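You operate a simulated robot arm through the tools that you are given. There is no shell and no other tool. Be economical: measure what you need, move in short steps, check, and stop when the job is done.

Carry out the task below with a simulated two-armed robot. There is one attempt and no reset: what you move stays moved.

Task
Take the yellow towel from the stone counter and lay it out flat on the top of the oak linen table.

The check looks at the end state, three seconds after you hand in, the way a careful person would. Anything else that was tipped, shoved, dropped, spilled or broken makes it a failure. Flat cloth is picked up by pressing the open fingertips on it (5 to 10 N) and closing them slowly along it; thin cloth reads only 2 to 8 mm in the jaws.

Robot
Two 7-joint arms with two-finger parallel grippers on one trunk, on a base that drives. Base frame: it is fixed to the floor where the robot stands at the start and does not move with it; the origin is under the middle of the robot, x ahead of it, y to its left, z up. Readings come in m, degrees, newtons and seconds.
The left shoulder is at the start at [0.07, 0.134, 1.251], the right one opposite. Places, roughly: top of the oak linen table [1.2, 2.4, 0.8]. Payload 1.57 kg a hand.
The TCP of each hand is the grasp point between the finger pads, 0.03 m short of the fingertips. In the tool frame z runs along the fingers and y along their closing line. The gripper opens to 0.08 m. The fingers are 0.017 m wide and 0.012 m thick; the gripper's body (0.04 by 0.082 m) begins 0.08 m behind the TCP.
Orientation is that of the tool frame in the base frame, as a unit quaternion [w, x, y, z]. With the fingers straight down and closing along the base's y, the tool's x points along the base's -x, its y along +y and its z along -z.

Tools
- The arms move only by the tool servo_tool. It takes "left_deltas", "right_deltas" or both (then of equal length, played together; a hand with none holds still); each is a list of rows, each a list of 3 entries, a list of its own where there are three numbers: the shift along the base's x, y, z in m, then the turn, a rotation vector about the base's x, y, z in degrees, then the closure in counts, from 0 (fully open) to 255 (shut). In form: [[[dx, dy, dz], [wx, wy, wz], claw], ...]. A call has 1 to 8 rows; each row shifts and turns the commanded pose from where the row before left it. Each row takes 0.2 s and may step no farther than 0.05 m and 8.6 degrees from the row before; otherwise, or with a gripper value out of range, the whole call is refused. Where a pose cannot be reached the arm comes as near as it can. A force on the tool above 40 N (or 10 N above the force at the start of the call, whichever is more), or a blocked arm, ends the call early, and 0.2 s more pass. Each finger travels about 0.153 m/s and halts on what it meets, pressing with about 35 N; the grip force reading is that of the motor and also rises with nothing between the fingers. The clock runs only during rows and for 0.2 s after the last one: add rows that do not move to give the fingers time. The reply holds the time, the measured pose of the TCP, the force on the tool along the base axes, the opening and the grip force, in the units named above and with some noise, and new pictures: "views" is both (left out), scene, wrist or none (wrist: the cameras of the hands that moved).
- Cameras (640 x 400 px; columns grow to the right, rows downward): "scene" is now at [0.1383, -0.0016, 1.4812]; the picture's right is [0.00, -1.00, 0.00], its down [-0.56, -0.00, -0.83] and it looks along [0.83, 0.00, -0.56] (base axes); focal length 286 px, centre (320, 200). "left" rides on the left gripper at [0.072, 0.007, -0.122] in its tool frame; the picture's right is [-0.09, 1.00, 0.00], its down [-0.84, -0.08, -0.54] and it looks along [-0.54, -0.05, 0.84] (tool axes); focal length 238 px, centre (320, 200). "right" rides on the right gripper at [0.072, -0.007, -0.122] in its tool frame; the picture's right is [0.09, 1.00, 0.00], its down [-0.84, 0.08, -0.54] and it looks along [-0.54, 0.05, 0.84] (tool axes); focal length 238 px, centre (320, 200). There is no depth. A picture from a camera that has moved, and an enlarged one, comes with that camera's place and axes in the base frame and with its lens.
- move_column(by): slides the trunk up (or, below 0, down) by that many m; the arms and the scene camera ride with it, the base frame stays. It gives what a move gives, with no picture.
- steer(legs): drives the robot by 1 to 6 legs, each [ahead, left, turn to the left] in m, m and degrees, along the robot's own axes; the way and the turn of a leg run together, so that a leg with both is an arc; at most 1.5 m and 180 degrees a leg. The arms and the cameras ride along, it lands a little off, and it stops where it bumps. It gives what a move gives, and a new picture of the scene camera.
- head_to(pan, tilt): turns the head with the scene camera to pan (to the left, within 86 degrees either way) and tilt (down, from -29 to 69), counted from straight ahead of the robot. It gives what a move gives, and a new picture of the scene camera.
- inspect(camera, box): a new picture of the part [left, top, right, bottom] of that camera's present view, enlarged. It takes no simulated time.
- sign_off(): hands the job in; it is judged then, once.

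Go step by step. Nothing tells you exact positions but the pictures and the camera data: compare them with the known pose of the tool, close in by small moves and look again before you grip or let go. The budget is 120 turns and 260 pictures, counting those below and the enlarged ones. Unless the task says otherwise, let go and move clear before handing in, and close with one line.

The tools are called after "Call:" as name(argument=value, ...) on one line, values as JSON. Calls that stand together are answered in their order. servo_tool: Moves the arms, as the interface text tells. Its arguments: {"type":"object","properties":{"left_deltas":{"type":"array"},"right_deltas":{"type":"array"},"views":{"type":"string","enum":["both","scene","wrist","none"]}},"required":[]} The other tools are called the same way: move_column (by) slides the trunk up or down; steer (legs) drives the base; head_to (pan, tilt) turns the head that bears the scene camera; inspect (camera, box) takes an enlarged picture of a part of a camera's view; sign_off () hands the job in.

At the start:

```text
clock: 0.0
left_ee_pos: [0.4004, 0.2045, 1.3164]
left_tool_rot: [-0.001, -0.001, 1.0, -0.001]
left_wrist_force: [-0.1, 0.0, -0.2]
left_opening: 0.0798
left_finger_force: 0.2
right_ee_pos: [0.4276, -0.1389, 1.27]
right_tool_rot: [0.0, 0.0, 1.0, 0.0]
right_wrist_force: [-0.4, 0.2, 0.4]
right_opening: 0.08
right_finger_force: 0.0
trunk travel left (down, up): [-0.825, 0.115]
robot x, y, heading: [0.0008, -0.0013, 0.0]
head pan, tilt: [0.0, 33.7]
```

scene: 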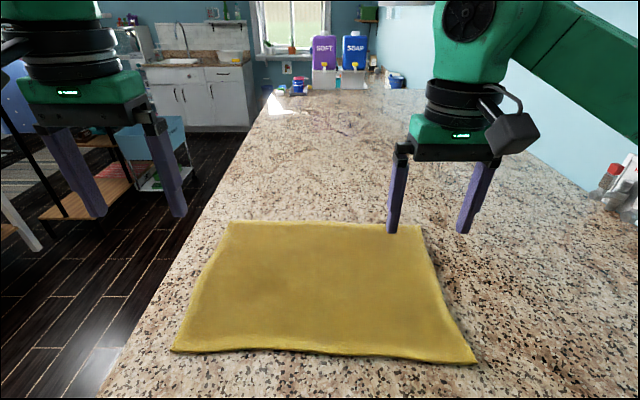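
right: 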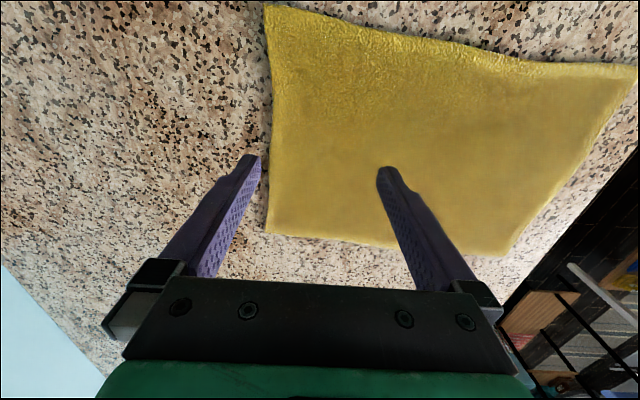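
left: 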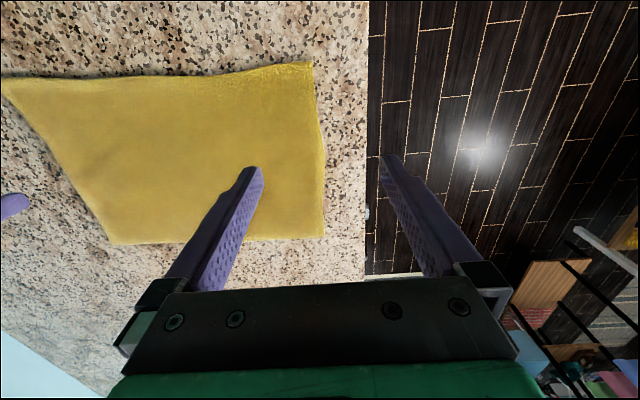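

The yellow towel lies on the counter at about x 0.35–0.67, y −0.23–0.22. I'll look around for the oak table and the driving space first.

Call:
head_to(pan=60, tilt=30)

Call:
head_to(pan=0, tilt=60)

```text
clock: 1.3
left_ee_pos: [0.4018, 0.2032, 1.3156]
left_tool_rot: [0.0, -0.001, 1.0, -0.001]
left_wrist_force: [-0.9, 0.2, -0.1]
left_opening: 0.0799
left_finger_force: 0.0
right_ee_pos: [0.4272, -0.1375, 1.269]
right_tool_rot: [0.0, -0.001, 1.0, 0.001]
right_wrist_force: [-0.5, -1.6, 0.1]
right_opening: 0.0802
right_finger_force: 0.0
trunk travel left (down, up): [-0.825, 0.115]
robot x, y, heading: [0.0006, 0.0012, -0.1]
head pan, tilt: [60.0, 30.0]
camera scene: at [0.0948, 0.0767, 1.487], right [0.87, -0.5, 0.0], down [-0.25, -0.43, -0.87], along [0.43, 0.75, -0.5], focal length 286 px, centre (320, 200)
```

scene: 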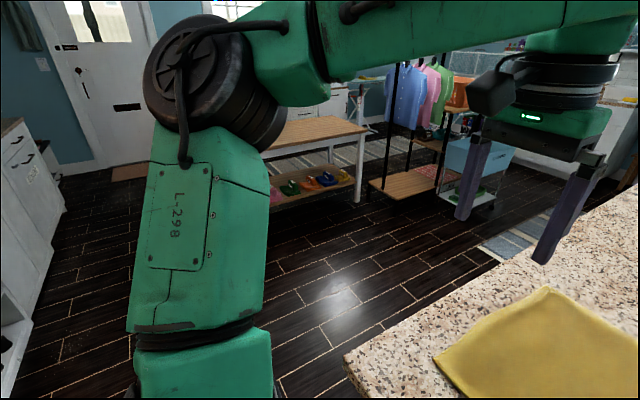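

```text
clock: 2.6
left_ee_pos: [0.4012, 0.2039, 1.316]
left_tool_rot: [-0.001, -0.001, 1.0, 0.0]
left_wrist_force: [0.1, 0.0, -0.1]
left_opening: 0.0801
left_finger_force: 0.1
right_ee_pos: [0.4278, -0.1396, 1.2688]
right_tool_rot: [0.0, -0.001, 1.0, 0.0]
right_wrist_force: [1.0, -0.4, 0.1]
right_opening: 0.0798
right_finger_force: 0.0
trunk travel left (down, up): [-0.825, 0.115]
robot x, y, heading: [0.0019, 0.0005, 0.0]
head pan, tilt: [0.0, 60.0]
camera scene: at [0.1162, -0.0015, 1.4449], right [0.0, -1.0, 0.0], down [-0.87, 0.0, -0.5], along [0.5, 0.0, -0.87], focal length 286 px, centre (320, 200)
```

scene: 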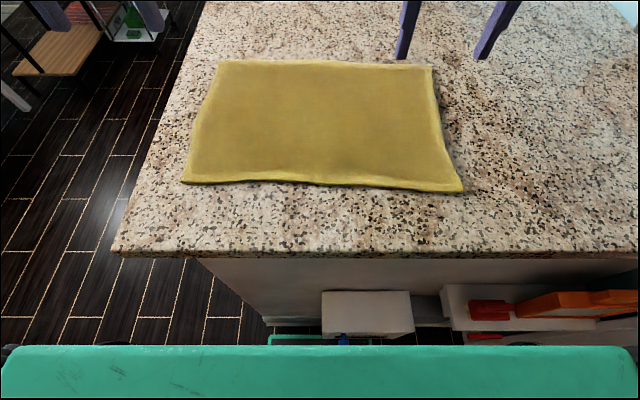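

The counter ends near x = 0.26, and the oak table's near edge runs along y ≈ 1.9. I'll bring both hands above the near corners of the towel.

Call:
head_to(pan=0, tilt=52)

Call:
servo_tool(left_deltas=[[[-0.006, -0.004, -0.04], [0, 0, 0], 90], [[-0.005, -0.004, -0.04], [0, 0, 0], 90], [[-0.005, -0.004, -0.04], [0, 0, 0], 90], [[-0.005, -0.004, -0.04], [0, 0, 0], 90], [[0, 0, -0.026], [0, 0, 0], 90], [[0, 0, 0], [0, 0, 0], 90]], right_deltas=[[[-0.015, -0.012, -0.03], [0, 0, 0], 90], [[-0.015, -0.012, -0.03], [0, 0, 0], 90], [[-0.015, -0.012, -0.03], [0, 0, 0], 90], [[-0.01, -0.012, -0.03], [0, 0, 0], 90], [[0, 0, -0.02], [0, 0, 0], 90], [[0, 0, 0], [0, 0, 0], 90]])

```text
clock: 3.3
left_ee_pos: [0.401, 0.2046, 1.317]
left_tool_rot: [-0.001, 0.0, 1.0, 0.0]
left_wrist_force: [0.4, -0.3, -0.8]
left_opening: 0.0799
left_finger_force: 0.0
right_ee_pos: [0.4273, -0.1388, 1.2695]
right_tool_rot: [0.001, -0.001, 1.0, 0.0]
right_wrist_force: [0.4, 0.4, -0.5]
right_opening: 0.0799
right_finger_force: 0.1
trunk travel left (down, up): [-0.825, 0.115]
robot x, y, heading: [0.0016, -0.0, 0.2]
head pan, tilt: [0.0, 52.0]
camera scene: at [0.1247, -0.0016, 1.4547], right [0.0, -1.0, 0.0], down [-0.79, 0.0, -0.62], along [0.62, 0.0, -0.79], focal length 286 px, centre (320, 200)
```

scene: 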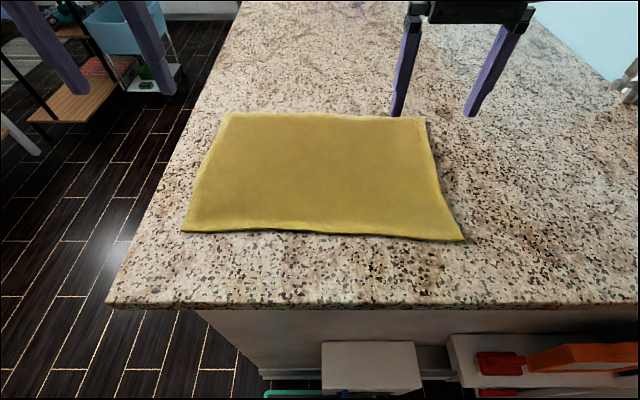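

```text
clock: 4.7
left_ee_pos: [0.3761, 0.1888, 1.133]
left_tool_rot: [0.003, -0.001, 1.0, -0.001]
left_wrist_force: [2.0, -0.5, 12.1]
left_opening: 0.052
left_finger_force: 0.4
right_ee_pos: [0.3704, -0.1868, 1.1326]
right_tool_rot: [0.004, 0.001, 1.0, 0.001]
right_wrist_force: [5.6, -0.9, 33.5]
right_opening: 0.0503
right_finger_force: 0.1
trunk travel left (down, up): [-0.825, 0.115]
robot x, y, heading: [0.0033, 0.0001, -0.1]
head pan, tilt: [0.0, 52.0]
camera scene: at [0.1208, -0.0014, 1.456], right [0.0, -1.0, 0.0], down [-0.79, 0.0, -0.62], along [0.62, 0.0, -0.79], focal length 286 px, centre (320, 200)
camera right: at [0.2966, -0.194, 1.253], right [-0.09, 1.0, 0.0], down [0.83, 0.07, 0.55], along [0.55, 0.05, -0.84], focal length 238 px, centre (320, 200)
camera left: at [0.3035, 0.1955, 1.2533], right [0.09, 1.0, 0.0], down [0.83, -0.08, 0.55], along [0.55, -0.05, -0.84], focal length 238 px, centre (320, 200)
```

scene: 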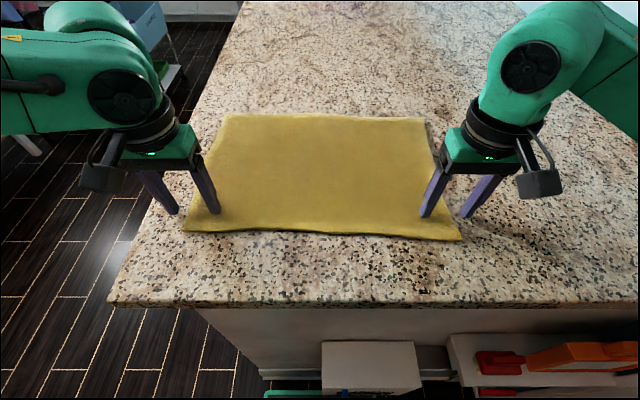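
right: 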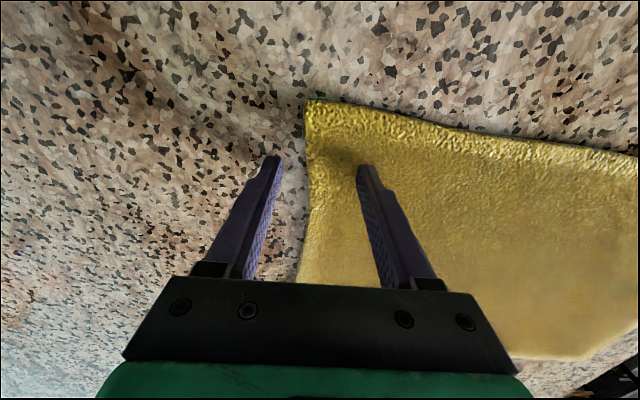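
left: 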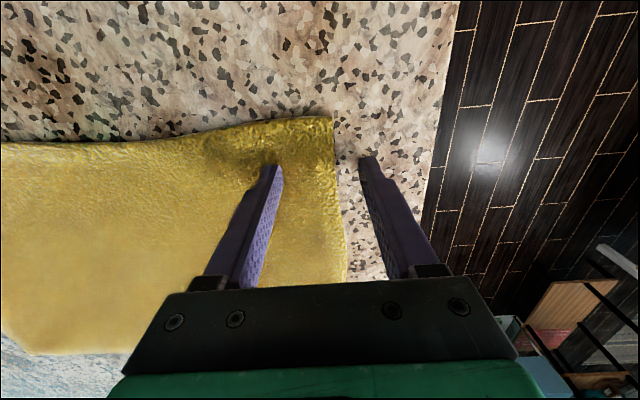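

The fingertips already touch at TCP z ≈ 1.133, so the surface is nearer 1.10 and the outer fingers miss the towel. I'll lift slightly, shift inward and look again.

Call:
servo_tool(left_deltas=[[[0, 0, 0.02], [0, 0, 0], 112], [[-0.008, -0.018, 0.005], [0, 0, 0], 112], [[-0.006, -0.017, 0], [0, 0, 0], 112], [[0, 0, -0.01], [0, 0, 0], 112], [[0, 0, 0], [0, 0, 0], 112]], right_deltas=[[[0, 0, 0.02], [0, 0, 0], 112], [[-0.008, 0.014, 0.005], [0, 0, 0], 112], [[-0.006, 0.013, 0], [0, 0, 0], 112], [[0, 0, -0.01], [0, 0, 0], 112], [[0, 0, 0], [0, 0, 0], 112]])

```text
clock: 5.9
left_ee_pos: [0.3665, 0.1524, 1.1442]
left_tool_rot: [0.001, -0.001, 1.0, 0.0]
left_wrist_force: [-0.6, -0.9, 0.8]
left_opening: 0.0449
left_finger_force: 0.1
right_ee_pos: [0.357, -0.1589, 1.1455]
right_tool_rot: [-0.001, 0.0, 1.0, 0.0]
right_wrist_force: [-1.3, 0.1, 0.0]
right_opening: 0.045
right_finger_force: 0.0
trunk travel left (down, up): [-0.825, 0.115]
robot x, y, heading: [-0.0007, 0.0015, 0.2]
head pan, tilt: [0.0, 52.0]
camera scene: at [0.1239, -0.0017, 1.4549], right [0.0, -1.0, 0.0], down [-0.79, 0.0, -0.62], along [0.62, 0.0, -0.79], focal length 286 px, centre (320, 200)
camera right: at [0.2851, -0.165, 1.2671], right [-0.09, 1.0, 0.0], down [0.84, 0.08, 0.54], along [0.54, 0.05, -0.84], focal length 238 px, centre (320, 200)
camera left: at [0.2936, 0.1585, 1.2664], right [0.09, 1.0, 0.0], down [0.84, -0.08, 0.54], along [0.54, -0.05, -0.84], focal length 238 px, centre (320, 200)
```

scene: 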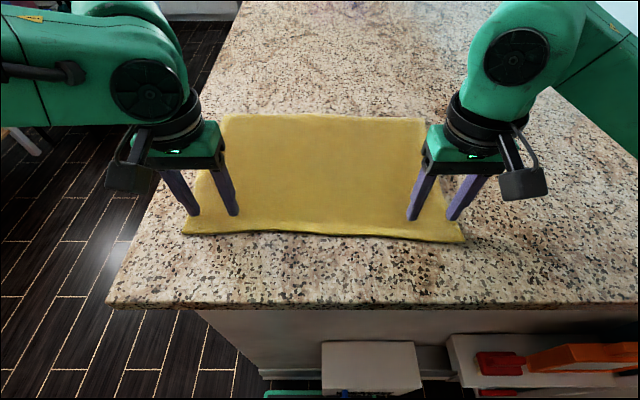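
right: 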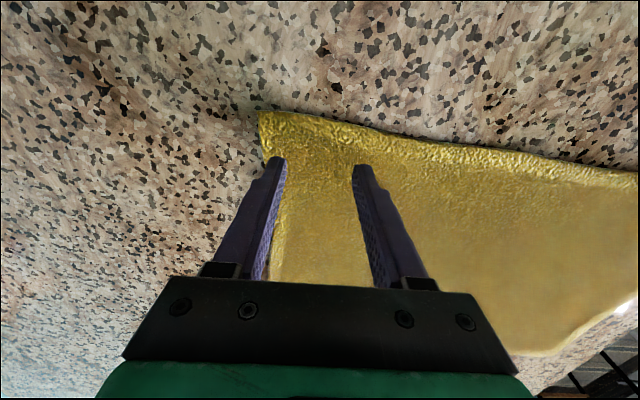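
left: 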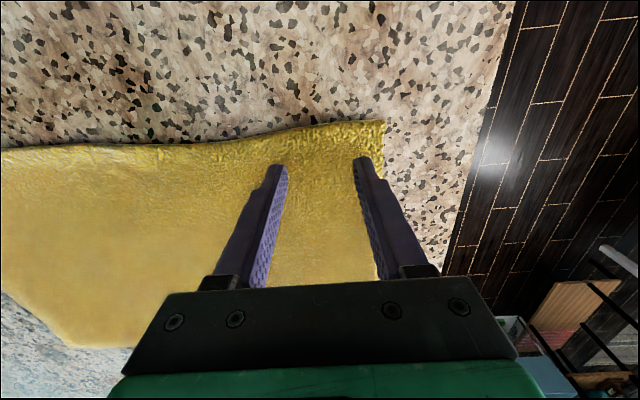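

Fingers are almost fully on the cloth; I'll nudge a bit further in and press down gently.

Call:
servo_tool(left_deltas=[[[-0.006, -0.009, 0], [0, 0, 0], 112], [[0, 0, -0.005], [0, 0, 0], 112], [[0, 0, -0.003], [0, 0, 0], 112], [[0, 0, 0], [0, 0, 0], 112]], right_deltas=[[[-0.003, 0.012, 0], [0, 0, 0], 112], [[0, 0, -0.005], [0, 0, 0], 112], [[0, 0, -0.003], [0, 0, 0], 112], [[0, 0, 0], [0, 0, 0], 112]], views="wrist")

```text
clock: 6.9
left_ee_pos: [0.3614, 0.1446, 1.1367]
left_tool_rot: [0.0, 0.0, 1.0, 0.0]
left_wrist_force: [0.3, 0.3, -0.8]
left_opening: 0.045
left_finger_force: 0.2
right_ee_pos: [0.3558, -0.1474, 1.1363]
right_tool_rot: [0.0, 0.0, 1.0, 0.0]
right_wrist_force: [-0.4, -0.5, 0.1]
right_opening: 0.0447
right_finger_force: 0.0
trunk travel left (down, up): [-0.825, 0.115]
robot x, y, heading: [-0.0019, -0.0014, 0.0]
head pan, tilt: [0.0, 52.0]
camera right: at [0.2823, -0.1534, 1.2581], right [-0.09, 1.0, 0.0], down [0.84, 0.08, 0.54], along [0.54, 0.05, -0.84], focal length 238 px, centre (320, 200)
camera left: at [0.288, 0.1501, 1.2582], right [0.09, 1.0, 0.0], down [0.84, -0.08, 0.54], along [0.54, -0.05, -0.84], focal length 238 px, centre (320, 200)
```

right: 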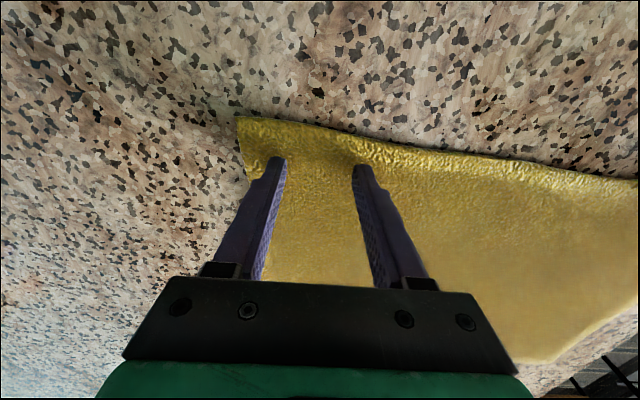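
left: 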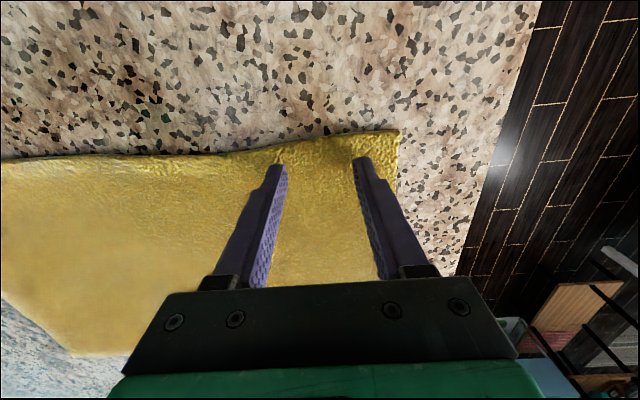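

Placement looks good; pressing on in small steps.

Call:
servo_tool(left_deltas=[[[0.002, 0, -0.002], [0, 0, 0], 112], [[0, 0, -0.001], [0, 0, 0], 112], [[0, 0, 0], [0, 0, 0], 112]], right_deltas=[[[0, 0, -0.002], [0, 0, 0], 112], [[0, 0, -0.001], [0, 0, 0], 112], [[0, 0, 0], [0, 0, 0], 112]], views="none")

```text
clock: 7.7
left_ee_pos: [0.3621, 0.1445, 1.1339]
left_tool_rot: [0.001, 0.0, 1.0, 0.0]
left_wrist_force: [-0.6, -0.1, 2.4]
left_opening: 0.0451
left_finger_force: 0.1
right_ee_pos: [0.3542, -0.147, 1.1328]
right_tool_rot: [0.0, 0.0, 1.0, 0.0]
right_wrist_force: [-0.4, 0.6, 3.9]
right_opening: 0.0449
right_finger_force: 0.0
trunk travel left (down, up): [-0.825, 0.115]
robot x, y, heading: [-0.0012, -0.0, 0.2]
head pan, tilt: [0.0, 52.0]
```

Call:
servo_tool(left_deltas=[[[0, 0, -0.001], [0, 0, 0], 112], [[0, 0, 0], [0, 0, 0], 112]], right_deltas=[[[0, 0, -0.0007], [0, 0, 0], 112], [[0, 0, 0], [0, 0, 0], 112]], views="none")

```text
clock: 8.3
left_ee_pos: [0.3613, 0.1451, 1.1326]
left_tool_rot: [0.002, -0.001, 1.0, 0.0]
left_wrist_force: [2.0, -0.2, 5.2]
left_opening: 0.0449
left_finger_force: 0.1
right_ee_pos: [0.3543, -0.1467, 1.133]
right_tool_rot: [0.0, 0.001, 1.0, 0.0]
right_wrist_force: [2.2, 1.2, 7.7]
right_opening: 0.0447
right_finger_force: 0.1
trunk travel left (down, up): [-0.825, 0.115]
robot x, y, heading: [-0.0002, 0.0002, 0.2]
head pan, tilt: [0.0, 52.0]
```

Both hands press at 5–8 N; I now close slowly.

Call:
servo_tool(left_deltas=[[[0, 0, -0.0005], [0, 0, 0], 130], [[0, 0, 0], [0, 0, 0], 148], [[0, 0, 0], [0, 0, 0], 166], [[0, 0, 0], [0, 0, 0], 184], [[0, 0, 0], [0, 0, 0], 202], [[0, 0, 0], [0, 0, 0], 220], [[0, 0, 0], [0, 0, 0], 238], [[0, 0, 0], [0, 0, 0], 255]], right_deltas=[[[0, 0, 0], [0, 0, 0], 130], [[0, 0, 0], [0, 0, 0], 148], [[0, 0, 0], [0, 0, 0], 166], [[0, 0, 0], [0, 0, 0], 184], [[0, 0, 0], [0, 0, 0], 202], [[0, 0, 0], [0, 0, 0], 220], [[0, 0, 0], [0, 0, 0], 238], [[0, 0, 0], [0, 0, 0], 255]])

```text
clock: 10.1
left_ee_pos: [0.3607, 0.1431, 1.1327]
left_tool_rot: [0.001, -0.001, 1.0, -0.001]
left_wrist_force: [0.8, -7.7, 5.6]
left_opening: 0.0058
left_finger_force: 25.8
right_ee_pos: [0.354, -0.1469, 1.1335]
right_tool_rot: [0.001, -0.001, 1.0, 0.0]
right_wrist_force: [-0.5, 7.9, 8.3]
right_opening: 0.0053
right_finger_force: 25.9
trunk travel left (down, up): [-0.825, 0.115]
robot x, y, heading: [-0.0001, 0.0021, -0.2]
head pan, tilt: [0.0, 52.0]
camera scene: at [0.1228, -0.0014, 1.455], right [0.0, -1.0, 0.0], down [-0.79, 0.0, -0.62], along [0.62, 0.0, -0.79], focal length 286 px, centre (320, 200)
camera right: at [0.2802, -0.1534, 1.255], right [-0.09, 1.0, 0.0], down [0.84, 0.08, 0.54], along [0.54, 0.05, -0.84], focal length 238 px, centre (320, 200)
camera left: at [0.2882, 0.1496, 1.2544], right [0.09, 1.0, 0.0], down [0.84, -0.08, 0.54], along [0.54, -0.05, -0.84], focal length 238 px, centre (320, 200)
```

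scene: 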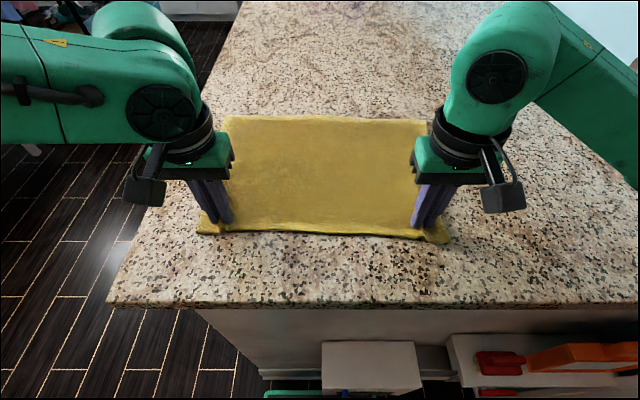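
right: 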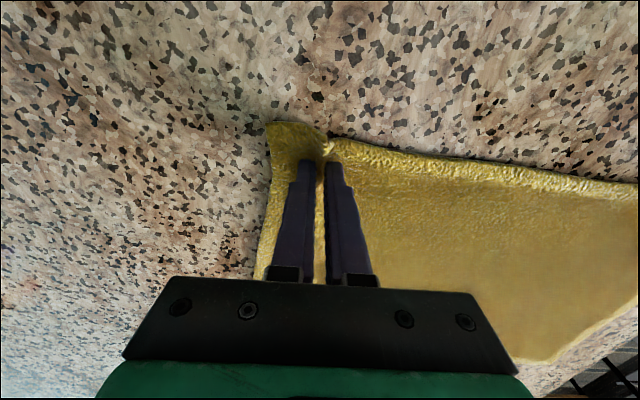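
left: 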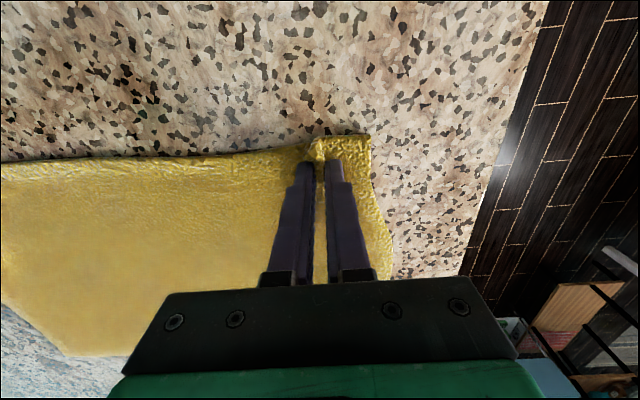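

Both grips hold about 5.5 mm of cloth. I lift straight up.

Call:
servo_tool(left_deltas=[[[0, 0.003, 0.02], [0, 0, 0], 255], [[0, 0.003, 0.03], [0, 0, 0], 255], [[0, 0, 0.04], [0, 0, 0], 255], [[0, 0, 0.04], [0, 0, 0], 255], [[0, 0, 0.04], [0, 0, 0], 255], [[0, 0, 0], [0, 0, 0], 255]], right_deltas=[[[0, -0.003, 0.02], [0, 0, 0], 255], [[0, -0.003, 0.03], [0, 0, 0], 255], [[0, 0, 0.04], [0, 0, 0], 255], [[0, 0, 0.04], [0, 0, 0], 255], [[0, 0, 0.04], [0, 0, 0], 255], [[0, 0, 0], [0, 0, 0], 255]])

```text
clock: 11.5
left_ee_pos: [0.3629, 0.1474, 1.302]
left_tool_rot: [0.0, 0.0, 1.0, -0.001]
left_wrist_force: [0.3, -17.2, -1.1]
left_opening: 0.0065
left_finger_force: 26.2
right_ee_pos: [0.3553, -0.1528, 1.3021]
right_tool_rot: [0.0, -0.001, 1.0, 0.001]
right_wrist_force: [0.4, 17.3, -0.5]
right_opening: 0.0059
right_finger_force: 25.8
trunk travel left (down, up): [-0.825, 0.115]
robot x, y, heading: [0.0011, -0.0025, -0.0]
head pan, tilt: [0.0, 52.0]
camera scene: at [0.1249, -0.0017, 1.4547], right [0.0, -1.0, 0.0], down [-0.79, 0.0, -0.62], along [0.62, 0.0, -0.79], focal length 286 px, centre (320, 200)
camera right: at [0.2823, -0.1608, 1.4241], right [-0.09, 1.0, 0.0], down [0.84, 0.08, 0.54], along [0.54, 0.05, -0.84], focal length 238 px, centre (320, 200)
camera left: at [0.2904, 0.1533, 1.4243], right [0.09, 1.0, 0.0], down [0.84, -0.08, 0.54], along [0.54, -0.05, -0.84], focal length 238 px, centre (320, 200)
```

scene: 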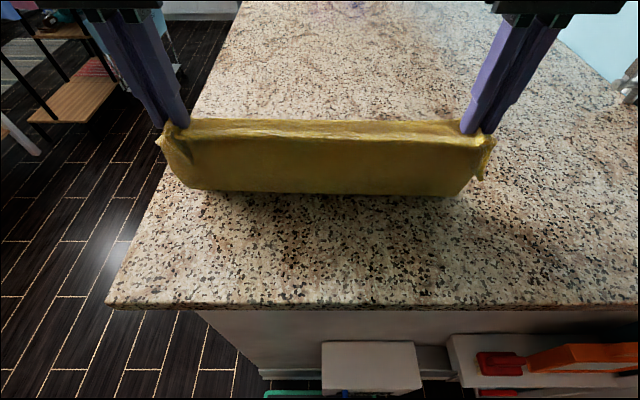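
right: 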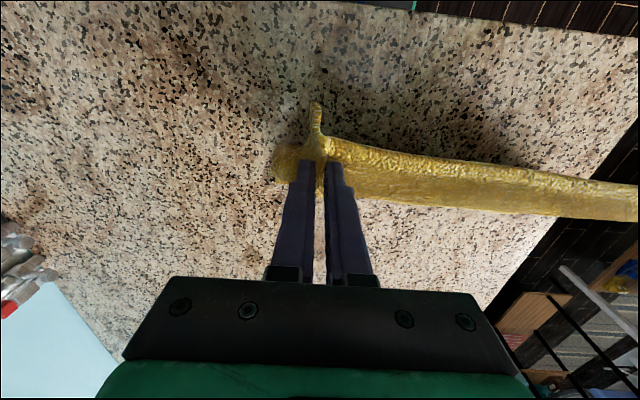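
left: 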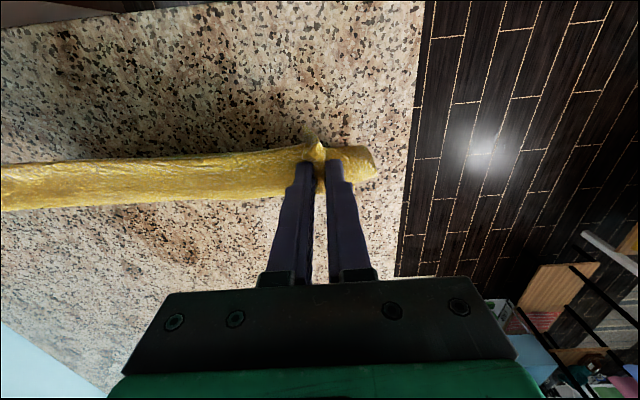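

The towel lifts evenly. There's too much sideways tension, so I ease it, lift further, then raise the trunk.

Call:
servo_tool(left_deltas=[[[0, -0.004, 0.03], [0, 0, 0], 255], [[0, 0, 0.04], [0, 0, 0], 255], [[0, 0, 0.03], [0, 0, 0], 255], [[0, 0, 0], [0, 0, 0], 255]], right_deltas=[[[0, 0.004, 0.03], [0, 0, 0], 255], [[0, 0, 0.04], [0, 0, 0], 255], [[0, 0, 0.03], [0, 0, 0], 255], [[0, 0, 0], [0, 0, 0], 255]], views="none")

Call:
move_column(by=0.1)

Call:
head_to(pan=0, tilt=48)

```text
clock: 12.5
left_ee_pos: [0.3566, 0.1498, 1.3923]
left_tool_rot: [0.002, 0.0, 1.0, -0.002]
left_wrist_force: [0.2, -12.1, 0.3]
left_opening: 0.0064
left_finger_force: 26.0
left hand out of reach, approached as far as the arm can: row 3
right_ee_pos: [0.3545, -0.1471, 1.4022]
right_tool_rot: [0.001, -0.001, 1.0, 0.001]
right_wrist_force: [0.0, 12.4, -1.2]
right_opening: 0.0054
right_finger_force: 25.3
trunk travel left (down, up): [-0.825, 0.115]
robot x, y, heading: [-0.0017, -0.0023, -0.1]
head pan, tilt: [0.0, 52.0]
```

```text
clock: 13.8
left_ee_pos: [0.3572, 0.149, 1.492]
left_tool_rot: [0.001, -0.001, 1.0, -0.002]
left_wrist_force: [0.1, -12.6, 0.4]
left_opening: 0.0065
left_finger_force: 26.5
right_ee_pos: [0.3546, -0.1487, 1.5016]
right_tool_rot: [0.001, 0.0, 1.0, -0.001]
right_wrist_force: [0.5, 13.6, -0.9]
right_opening: 0.0056
right_finger_force: 25.7
trunk travel left (down, up): [-0.925, 0.015]
robot x, y, heading: [0.0002, 0.0015, 0.1]
head pan, tilt: [0.0, 52.0]
```

```text
clock: 14.5
left_ee_pos: [0.3572, 0.1501, 1.4913]
left_tool_rot: [0.001, -0.001, 1.0, -0.002]
left_wrist_force: [0.6, -12.5, -0.1]
left_opening: 0.0065
left_finger_force: 25.5
right_ee_pos: [0.3551, -0.1468, 1.5017]
right_tool_rot: [0.0, 0.0, 1.0, 0.0]
right_wrist_force: [0.6, 12.7, 0.2]
right_opening: 0.0055
right_finger_force: 25.2
trunk travel left (down, up): [-0.925, 0.015]
robot x, y, heading: [-0.0015, 0.0027, -0.0]
head pan, tilt: [0.0, 48.0]
camera scene: at [0.1283, -0.0016, 1.5601], right [0.0, -1.0, 0.0], down [-0.74, 0.0, -0.67], along [0.67, 0.0, -0.74], focal length 286 px, centre (320, 200)
```

scene: 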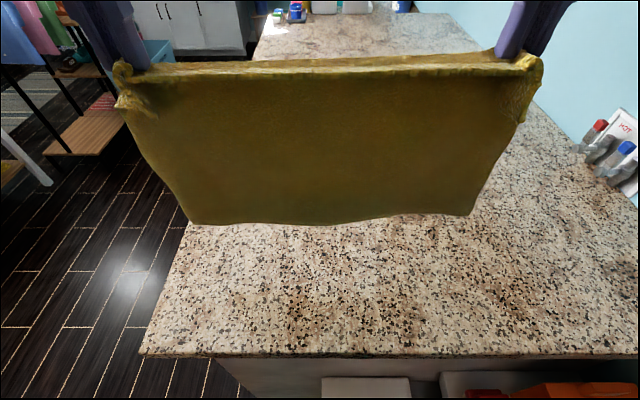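

The towel hangs clean and flat. I'll back away from the counter and move left into the corridor, then turn toward the table.

Call:
steer(legs=[[-0.3, 0, 0], [0, 0.95, 0], [0.1, 0, 0]])

Call:
head_to(pan=0, tilt=25)

Call:
head_to(pan=70, tilt=25)

```text
clock: 21.7
left_ee_pos: [0.1394, 1.062, 1.4954]
left_tool_rot: [0.008, 0.0, 1.0, -0.002]
left_wrist_force: [-0.7, -12.3, 0.4]
left_opening: 0.0064
left_finger_force: 26.3
right_ee_pos: [0.1361, 0.7644, 1.5047]
right_tool_rot: [0.004, -0.002, 1.0, 0.0]
right_wrist_force: [-0.3, 12.9, -1.2]
right_opening: 0.0052
right_finger_force: 25.1
trunk travel left (down, up): [-0.925, 0.015]
robot x, y, heading: [-0.2075, 0.9115, 0.1]
head pan, tilt: [0.0, 48.0]
camera scene: at [-0.0899, 0.91, 1.5613], right [0.0, -1.0, 0.0], down [-0.74, 0.0, -0.68], along [0.68, 0.0, -0.74], focal length 286 px, centre (320, 200)
```

scene: 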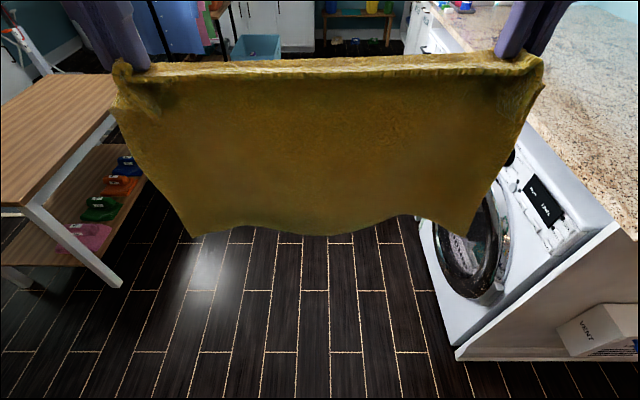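

```text
clock: 22.5
left_ee_pos: [0.1521, 1.0609, 1.4924]
left_tool_rot: [0.002, -0.001, 1.0, -0.002]
left_wrist_force: [-0.7, -13.2, 0.0]
left_opening: 0.0061
left_finger_force: 26.5
right_ee_pos: [0.1493, 0.7641, 1.5006]
right_tool_rot: [0.0, -0.001, 1.0, 0.001]
right_wrist_force: [-0.5, 11.9, -1.0]
right_opening: 0.0052
right_finger_force: 25.1
trunk travel left (down, up): [-0.925, 0.015]
robot x, y, heading: [-0.2069, 0.9133, 0.2]
head pan, tilt: [0.0, 25.0]
camera scene: at [-0.063, 0.9107, 1.5947], right [0.0, -1.0, 0.0], down [-0.42, 0.0, -0.91], along [0.91, 0.0, -0.42], focal length 286 px, centre (320, 200)
```

scene: 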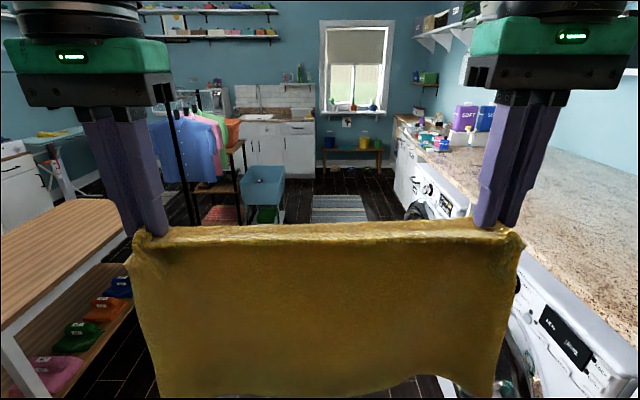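

```text
clock: 23.9
left_ee_pos: [0.1498, 1.0631, 1.4916]
left_tool_rot: [0.003, -0.001, 1.0, -0.002]
left_wrist_force: [0.1, -12.8, 0.2]
left_opening: 0.0069
left_finger_force: 26.5
right_ee_pos: [0.1493, 0.7637, 1.5013]
right_tool_rot: [0.0, -0.001, 1.0, -0.001]
right_wrist_force: [1.3, 12.4, -1.4]
right_opening: 0.0053
right_finger_force: 25.6
trunk travel left (down, up): [-0.925, 0.015]
robot x, y, heading: [-0.2038, 0.9108, 0.1]
head pan, tilt: [70.0, 25.0]
camera scene: at [-0.1244, 0.9971, 1.5949], right [0.94, -0.34, 0.0], down [-0.14, -0.4, -0.91], along [0.31, 0.85, -0.42], focal length 286 px, centre (320, 200)
```

scene: 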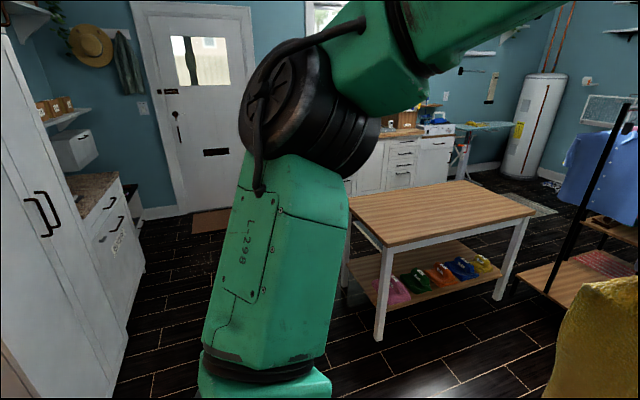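

The table top spans roughly x 0.6–1.7, y 2.0–2.55. I'll turn to face it and slide sideways to its middle, keeping clear.

Call:
steer(legs=[[0, 0, 90], [0.15, 0, 0], [0, -1.33, 0]])

Call:
head_to(pan=0, tilt=40)

```text
clock: 35.4
left_ee_pos: [1.0038, 1.3644, 1.4917]
left_tool_rot: [0.003, -0.684, 0.729, 0.0]
left_wrist_force: [9.8, -1.1, -0.5]
left_opening: 0.0045
left_finger_force: 25.3
right_ee_pos: [1.3028, 1.3417, 1.5032]
right_tool_rot: [0.0, -0.684, 0.729, 0.0]
right_wrist_force: [-10.1, 0.8, -1.2]
right_opening: 0.0041
right_finger_force: 24.1
trunk travel left (down, up): [-0.925, 0.015]
robot x, y, heading: [1.1302, 0.9995, 86.4]
head pan, tilt: [70.0, 25.0]
camera scene: at [1.0493, 1.0834, 1.5949], right [0.4, 0.92, 0.0], down [0.39, -0.17, -0.91], along [-0.83, 0.36, -0.42], focal length 286 px, centre (320, 200)
```

scene: 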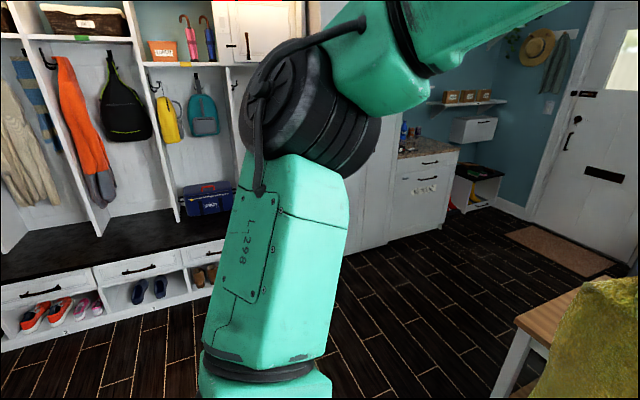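

```text
clock: 36.8
left_ee_pos: [1.0065, 1.3636, 1.4913]
left_tool_rot: [0.003, -0.684, 0.729, 0.0]
left_wrist_force: [10.0, -1.0, -0.1]
left_opening: 0.0044
left_finger_force: 25.2
right_ee_pos: [1.3023, 1.3426, 1.5012]
right_tool_rot: [-0.001, -0.684, 0.729, 0.002]
right_wrist_force: [-10.4, 0.7, -1.0]
right_opening: 0.004
right_finger_force: 24.9
trunk travel left (down, up): [-0.925, 0.015]
robot x, y, heading: [1.1311, 0.9974, 86.2]
head pan, tilt: [0.0, 40.0]
camera scene: at [1.1402, 1.1311, 1.5716], right [1.0, -0.06, 0.0], down [-0.04, -0.64, -0.77], along [0.05, 0.76, -0.64], focal length 286 px, centre (320, 200)
```

scene: 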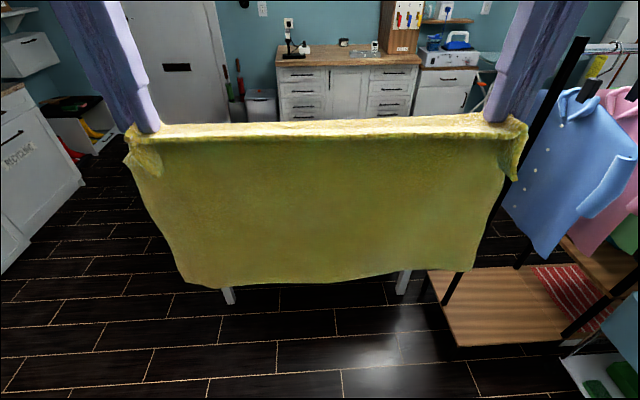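

The table legs put the table at about x 0.63–1.74 with its near edge at y ≈ 2.03. I'll straighten the heading, centre, and come closer while easing the sideways tension a little.

Call:
servo_tool(left_deltas=[[[0.002, 0, 0], [0, 0, 0], 255], [[0, 0, 0], [0, 0, 0], 255]], right_deltas=[[[-0.002, 0, 0], [0, 0, 0], 255], [[0, 0, 0], [0, 0, 0], 255]], views="none")

Call:
steer(legs=[[0, 0, 3.8], [0.5, 0.02, 0]])

Call:
head_to(pan=38, tilt=45)

Call:
head_to(pan=-38, tilt=45)

```text
clock: 37.4
left_ee_pos: [1.0078, 1.3637, 1.4908]
left_tool_rot: [0.003, -0.684, 0.73, 0.001]
left_wrist_force: [6.7, -0.8, 0.7]
left_opening: 0.0046
left_finger_force: 24.7
right_ee_pos: [1.3002, 1.342, 1.5024]
right_tool_rot: [0.0, -0.683, 0.73, 0.0]
right_wrist_force: [-6.4, 0.2, -1.0]
right_opening: 0.0038
right_finger_force: 24.6
trunk travel left (down, up): [-0.925, 0.015]
robot x, y, heading: [1.1286, 0.9998, 86.3]
head pan, tilt: [0.0, 40.0]
```

```text
clock: 40.8
left_ee_pos: [0.9644, 1.8656, 1.4928]
left_tool_rot: [0.005, -0.707, 0.708, 0.002]
left_wrist_force: [6.6, -0.3, -0.7]
left_opening: 0.0041
left_finger_force: 24.4
right_ee_pos: [1.259, 1.8621, 1.5036]
right_tool_rot: [0.001, -0.707, 0.708, 0.001]
right_wrist_force: [-6.4, -0.8, 0.3]
right_opening: 0.0036
right_finger_force: 25.3
trunk travel left (down, up): [-0.925, 0.015]
robot x, y, heading: [1.1126, 1.5105, 89.9]
head pan, tilt: [0.0, 40.0]
camera scene: at [1.1121, 1.6415, 1.5719], right [1.0, 0.0, 0.0], down [0.0, -0.64, -0.77], along [0.0, 0.77, -0.64], focal length 286 px, centre (320, 200)
```

scene: 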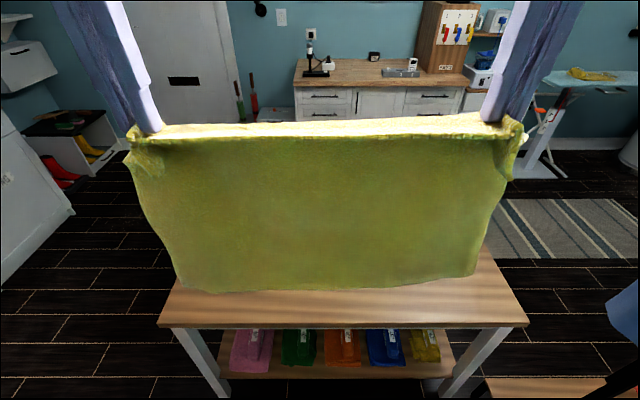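

```text
clock: 41.9
left_ee_pos: [0.9669, 1.8681, 1.4908]
left_tool_rot: [0.003, -0.707, 0.707, 0.0]
left_wrist_force: [5.5, 1.2, 0.1]
left_opening: 0.0041
left_finger_force: 24.9
right_ee_pos: [1.2579, 1.866, 1.5017]
right_tool_rot: [0.0, -0.707, 0.708, 0.001]
right_wrist_force: [-6.0, 0.0, 0.3]
right_opening: 0.0039
right_finger_force: 24.6
trunk travel left (down, up): [-0.925, 0.015]
robot x, y, heading: [1.1105, 1.5095, 89.8]
head pan, tilt: [38.0, 45.0]
camera scene: at [1.0621, 1.6245, 1.5643], right [0.79, 0.61, 0.0], down [0.43, -0.56, -0.71], along [-0.43, 0.56, -0.71], focal length 286 px, centre (320, 200)
```

scene: 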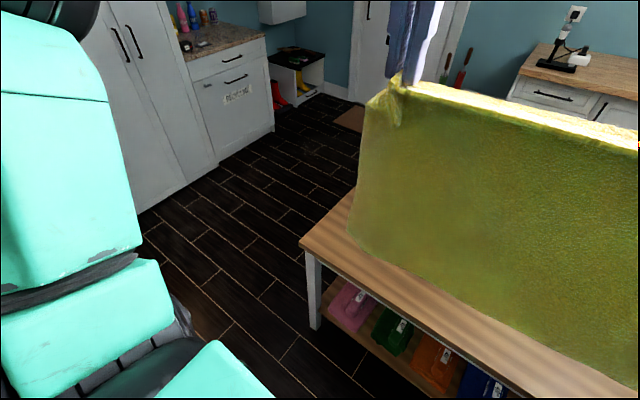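

```text
clock: 43.4
left_ee_pos: [0.9662, 1.8683, 1.4899]
left_tool_rot: [0.003, -0.706, 0.708, 0.001]
left_wrist_force: [5.9, 0.2, 0.1]
left_opening: 0.0041
left_finger_force: 24.8
right_ee_pos: [1.2587, 1.8654, 1.5026]
right_tool_rot: [-0.001, -0.707, 0.707, 0.001]
right_wrist_force: [-5.6, 0.6, -0.5]
right_opening: 0.0035
right_finger_force: 24.5
trunk travel left (down, up): [-0.925, 0.015]
robot x, y, heading: [1.1127, 1.5093, 89.6]
head pan, tilt: [-38.0, 45.0]
camera scene: at [1.1621, 1.6236, 1.5643], right [0.79, -0.62, 0.0], down [-0.44, -0.56, -0.71], along [0.44, 0.56, -0.71], focal length 286 px, centre (320, 200)
```

scene: 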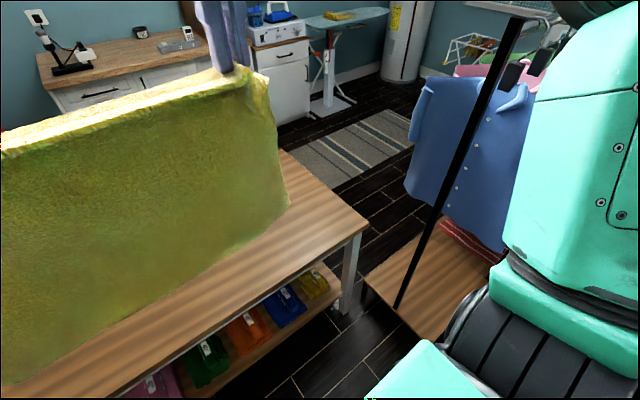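

Edge confirmed at y ≈ 2.03, x ≈ 0.66–1.69; the towel is well clear above it. I drive closer.

Call:
steer(legs=[[0.25, 0, 0.2]])

Call:
head_to(pan=0, tilt=52)

```text
clock: 45.2
left_ee_pos: [0.9642, 2.11, 1.4931]
left_tool_rot: [-0.005, 0.708, -0.706, -0.002]
left_wrist_force: [5.8, 0.4, -0.1]
left_opening: 0.0041
left_finger_force: 25.0
right_ee_pos: [1.2567, 2.1094, 1.5033]
right_tool_rot: [-0.002, 0.708, -0.706, -0.003]
right_wrist_force: [-6.2, -0.8, -0.9]
right_opening: 0.0041
right_finger_force: 24.4
trunk travel left (down, up): [-0.925, 0.015]
robot x, y, heading: [1.1118, 1.7565, 89.9]
head pan, tilt: [-38.0, 45.0]
camera scene: at [1.1619, 1.8666, 1.5648], right [0.79, -0.61, 0.0], down [-0.43, -0.55, -0.71], along [0.43, 0.56, -0.7], focal length 286 px, centre (320, 200)
```

scene: 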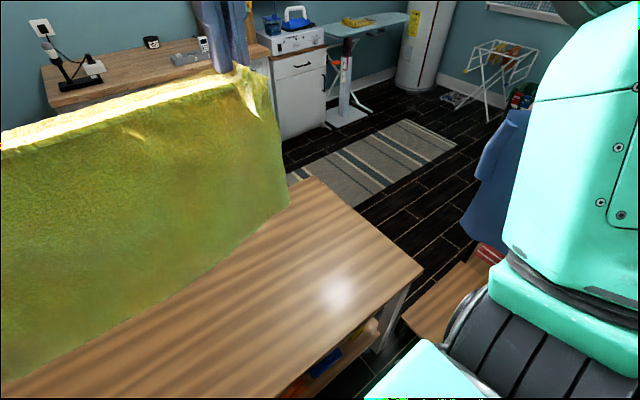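

```text
clock: 46.2
left_ee_pos: [0.9632, 2.1178, 1.4909]
left_tool_rot: [-0.003, 0.708, -0.706, -0.001]
left_wrist_force: [5.8, -0.6, -0.9]
left_opening: 0.0042
left_finger_force: 25.1
right_ee_pos: [1.2581, 2.1154, 1.502]
right_tool_rot: [0.001, 0.708, -0.706, 0.0]
right_wrist_force: [-6.0, 0.0, -0.3]
right_opening: 0.0038
right_finger_force: 24.3
trunk travel left (down, up): [-0.925, 0.015]
robot x, y, heading: [1.1111, 1.758, 90.0]
head pan, tilt: [0.0, 52.0]
camera scene: at [1.1119, 1.885, 1.5547], right [1.0, 0.0, 0.0], down [0.0, -0.79, -0.61], along [0.0, 0.61, -0.79], focal length 286 px, centre (320, 200)
```

scene: 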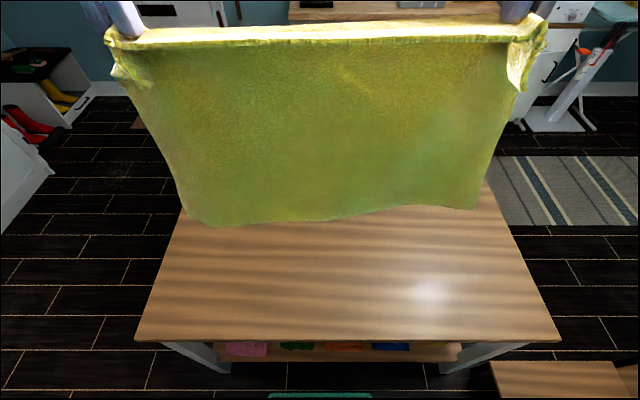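

Table top is x 0.66–1.69, y 2.04–2.60. I lower the hands relative to the trunk and reach forward, levelling them.

Call:
servo_tool(left_deltas=[[[0, 0.02, -0.03], [0, 0, 0], 255], [[0, 0.03, -0.03], [0, 0, 0], 255], [[0, 0.035, -0.03], [0, 0, 0], 255], [[0, 0.035, -0.03], [0, 0, 0], 255], [[0, 0.035, -0.03], [0, 0, 0], 255], [[0, 0.035, 0], [0, 0, 0], 255], [[0, 0.03, 0], [0, 0, 0], 255], [[0, 0.02, 0], [0, 0, 0], 255]], right_deltas=[[[0, 0.02, -0.03], [0, 0, 0], 255], [[0, 0.03, -0.034], [0, 0, 0], 255], [[0, 0.035, -0.034], [0, 0, 0], 255], [[0, 0.035, -0.033], [0, 0, 0], 255], [[0, 0.035, -0.03], [0, 0, 0], 255], [[0, 0.035, 0], [0, 0, 0], 255], [[0, 0.03, 0], [0, 0, 0], 255], [[0, 0.02, 0], [0, 0, 0], 255]])

```text
clock: 48.1
left_ee_pos: [0.9468, 2.2765, 1.3443]
left_tool_rot: [0.011, -0.704, 0.71, -0.003]
left_wrist_force: [24.8, 4.0, 0.6]
left_opening: 0.0053
left_finger_force: 25.6
left hand out of reach, approached as far as the arm can: row 5, 6, 7, 8
right_ee_pos: [1.2538, 2.3199, 1.3428]
right_tool_rot: [0.007, 0.715, -0.699, -0.006]
right_wrist_force: [-24.9, -2.9, -0.5]
right_opening: 0.0044
right_finger_force: 25.2
right hand out of reach, approached as far as the arm can: row 7, 8
trunk travel left (down, up): [-0.925, 0.015]
robot x, y, heading: [1.1153, 1.7577, 89.9]
head pan, tilt: [0.0, 52.0]
stopped in row 8 (right hand): the force on the tool passed its limit (the readings are from after the stop); the commanded pose is now the measured one
camera scene: at [1.1137, 1.8837, 1.5548], right [1.0, 0.0, 0.0], down [0.0, -0.79, -0.62], along [0.0, 0.62, -0.79], focal length 286 px, centre (320, 200)
camera right: at [1.2635, 2.2487, 1.4641], right [-0.99, -0.12, 0.02], down [-0.09, 0.84, 0.54], along [-0.08, 0.54, -0.84], focal length 238 px, centre (320, 200)
camera left: at [0.9365, 2.2019, 1.4643], right [-0.99, 0.1, -0.02], down [0.07, 0.83, 0.55], along [0.07, 0.55, -0.83], focal length 238 px, centre (320, 200)
```

scene: 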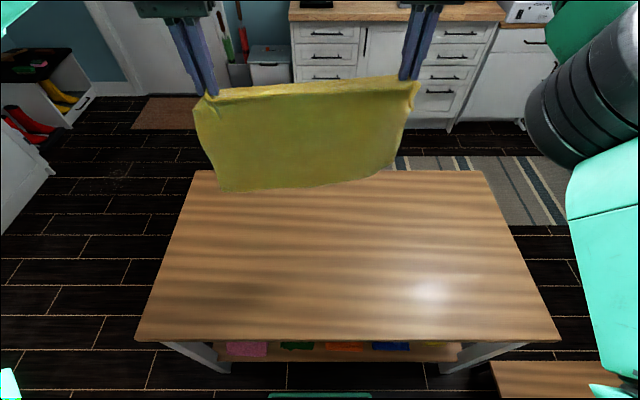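
right: 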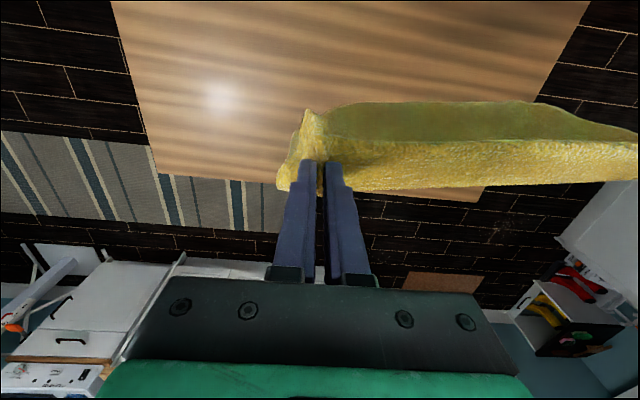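
left: 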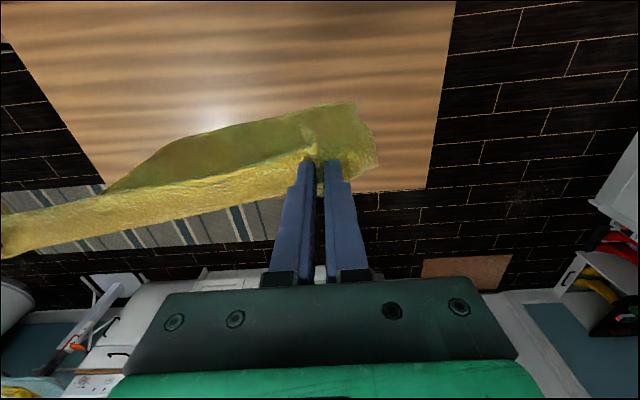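

The reach is limited this high relative to the shoulders and the cloth is over-tensioned. I pull back a little, restore the spacing and lower the hands.

Call:
servo_tool(left_deltas=[[[0.012, -0.01, 0], [0, 0, 0], 255], [[0, -0.006, -0.02], [0, 0, 0], 255], [[0, 0, -0.03], [0, 0, 0], 255], [[0, 0, -0.03], [0, 0, 0], 255], [[0, 0, 0], [0, 0, 0], 255]], right_deltas=[[[0, -0.03, 0], [0, 0, 0], 255], [[0, -0.03, -0.02], [0, 0, 0], 255], [[0, 0, -0.03], [0, 0, 0], 255], [[0, 0, -0.03], [0, 0, 0], 255], [[0, 0, 0], [0, 0, 0], 255]], views="scene")

```text
clock: 49.3
left_ee_pos: [0.9531, 2.2606, 1.2637]
left_tool_rot: [0.009, -0.706, 0.708, -0.002]
left_wrist_force: [13.9, -0.6, 0.0]
left_opening: 0.0044
left_finger_force: 25.1
right_ee_pos: [1.2569, 2.2619, 1.2624]
right_tool_rot: [0.005, 0.712, -0.702, -0.004]
right_wrist_force: [-15.1, -0.6, 0.3]
right_opening: 0.0039
right_finger_force: 24.6
trunk travel left (down, up): [-0.925, 0.015]
robot x, y, heading: [1.1117, 1.7602, 90.2]
head pan, tilt: [0.0, 52.0]
camera scene: at [1.1127, 1.8826, 1.5549], right [1.0, 0.0, 0.0], down [0.0, -0.79, -0.62], along [0.0, 0.62, -0.79], focal length 286 px, centre (320, 200)
```

scene: 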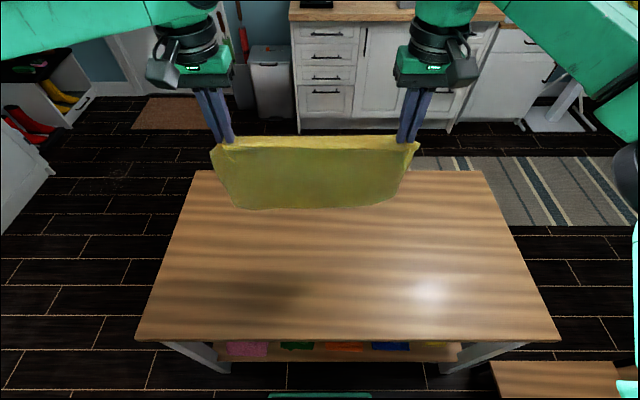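

Better. Ease the tension and reach forward again while lowering.

Call:
servo_tool(left_deltas=[[[0.003, 0.01, -0.02], [0, 0, 0], 255], [[0.001, 0.02, -0.02], [0, 0, 0], 255], [[0, 0.02, -0.02], [0, 0, 0], 255], [[0, 0.02, 0], [0, 0, 0], 255], [[0, 0.02, 0], [0, 0, 0], 255], [[0, 0, 0], [0, 0, 0], 255]], right_deltas=[[[-0.003, 0.01, -0.02], [0, 0, 0], 255], [[-0.001, 0.02, -0.02], [0, 0, 0], 255], [[0, 0.02, -0.02], [0, 0, 0], 255], [[0, 0.02, 0], [0, 0, 0], 255], [[0, 0.02, 0], [0, 0, 0], 255], [[0, 0, 0], [0, 0, 0], 255]], views="scene")

```text
clock: 50.7
left_ee_pos: [0.9401, 2.3054, 1.2053]
left_tool_rot: [0.012, -0.705, 0.709, -0.002]
left_wrist_force: [28.8, 4.0, -1.9]
left_opening: 0.0051
left_finger_force: 25.4
left hand out of reach, approached as far as the arm can: row 3, 4, 5
right_ee_pos: [1.2496, 2.3516, 1.2023]
right_tool_rot: [0.007, 0.715, -0.699, -0.005]
right_wrist_force: [-28.3, -4.3, 0.2]
right_opening: 0.0043
right_finger_force: 24.9
trunk travel left (down, up): [-0.925, 0.015]
robot x, y, heading: [1.1142, 1.7589, 90.2]
head pan, tilt: [0.0, 52.0]
camera scene: at [1.1119, 1.8841, 1.5547], right [1.0, 0.0, 0.0], down [0.0, -0.79, -0.62], along [0.0, 0.62, -0.79], focal length 286 px, centre (320, 200)
```

scene: 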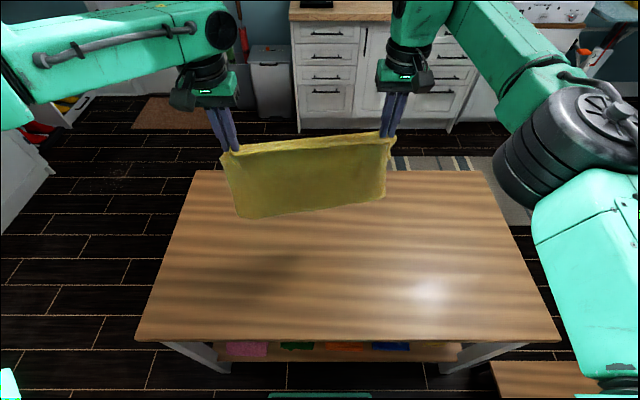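

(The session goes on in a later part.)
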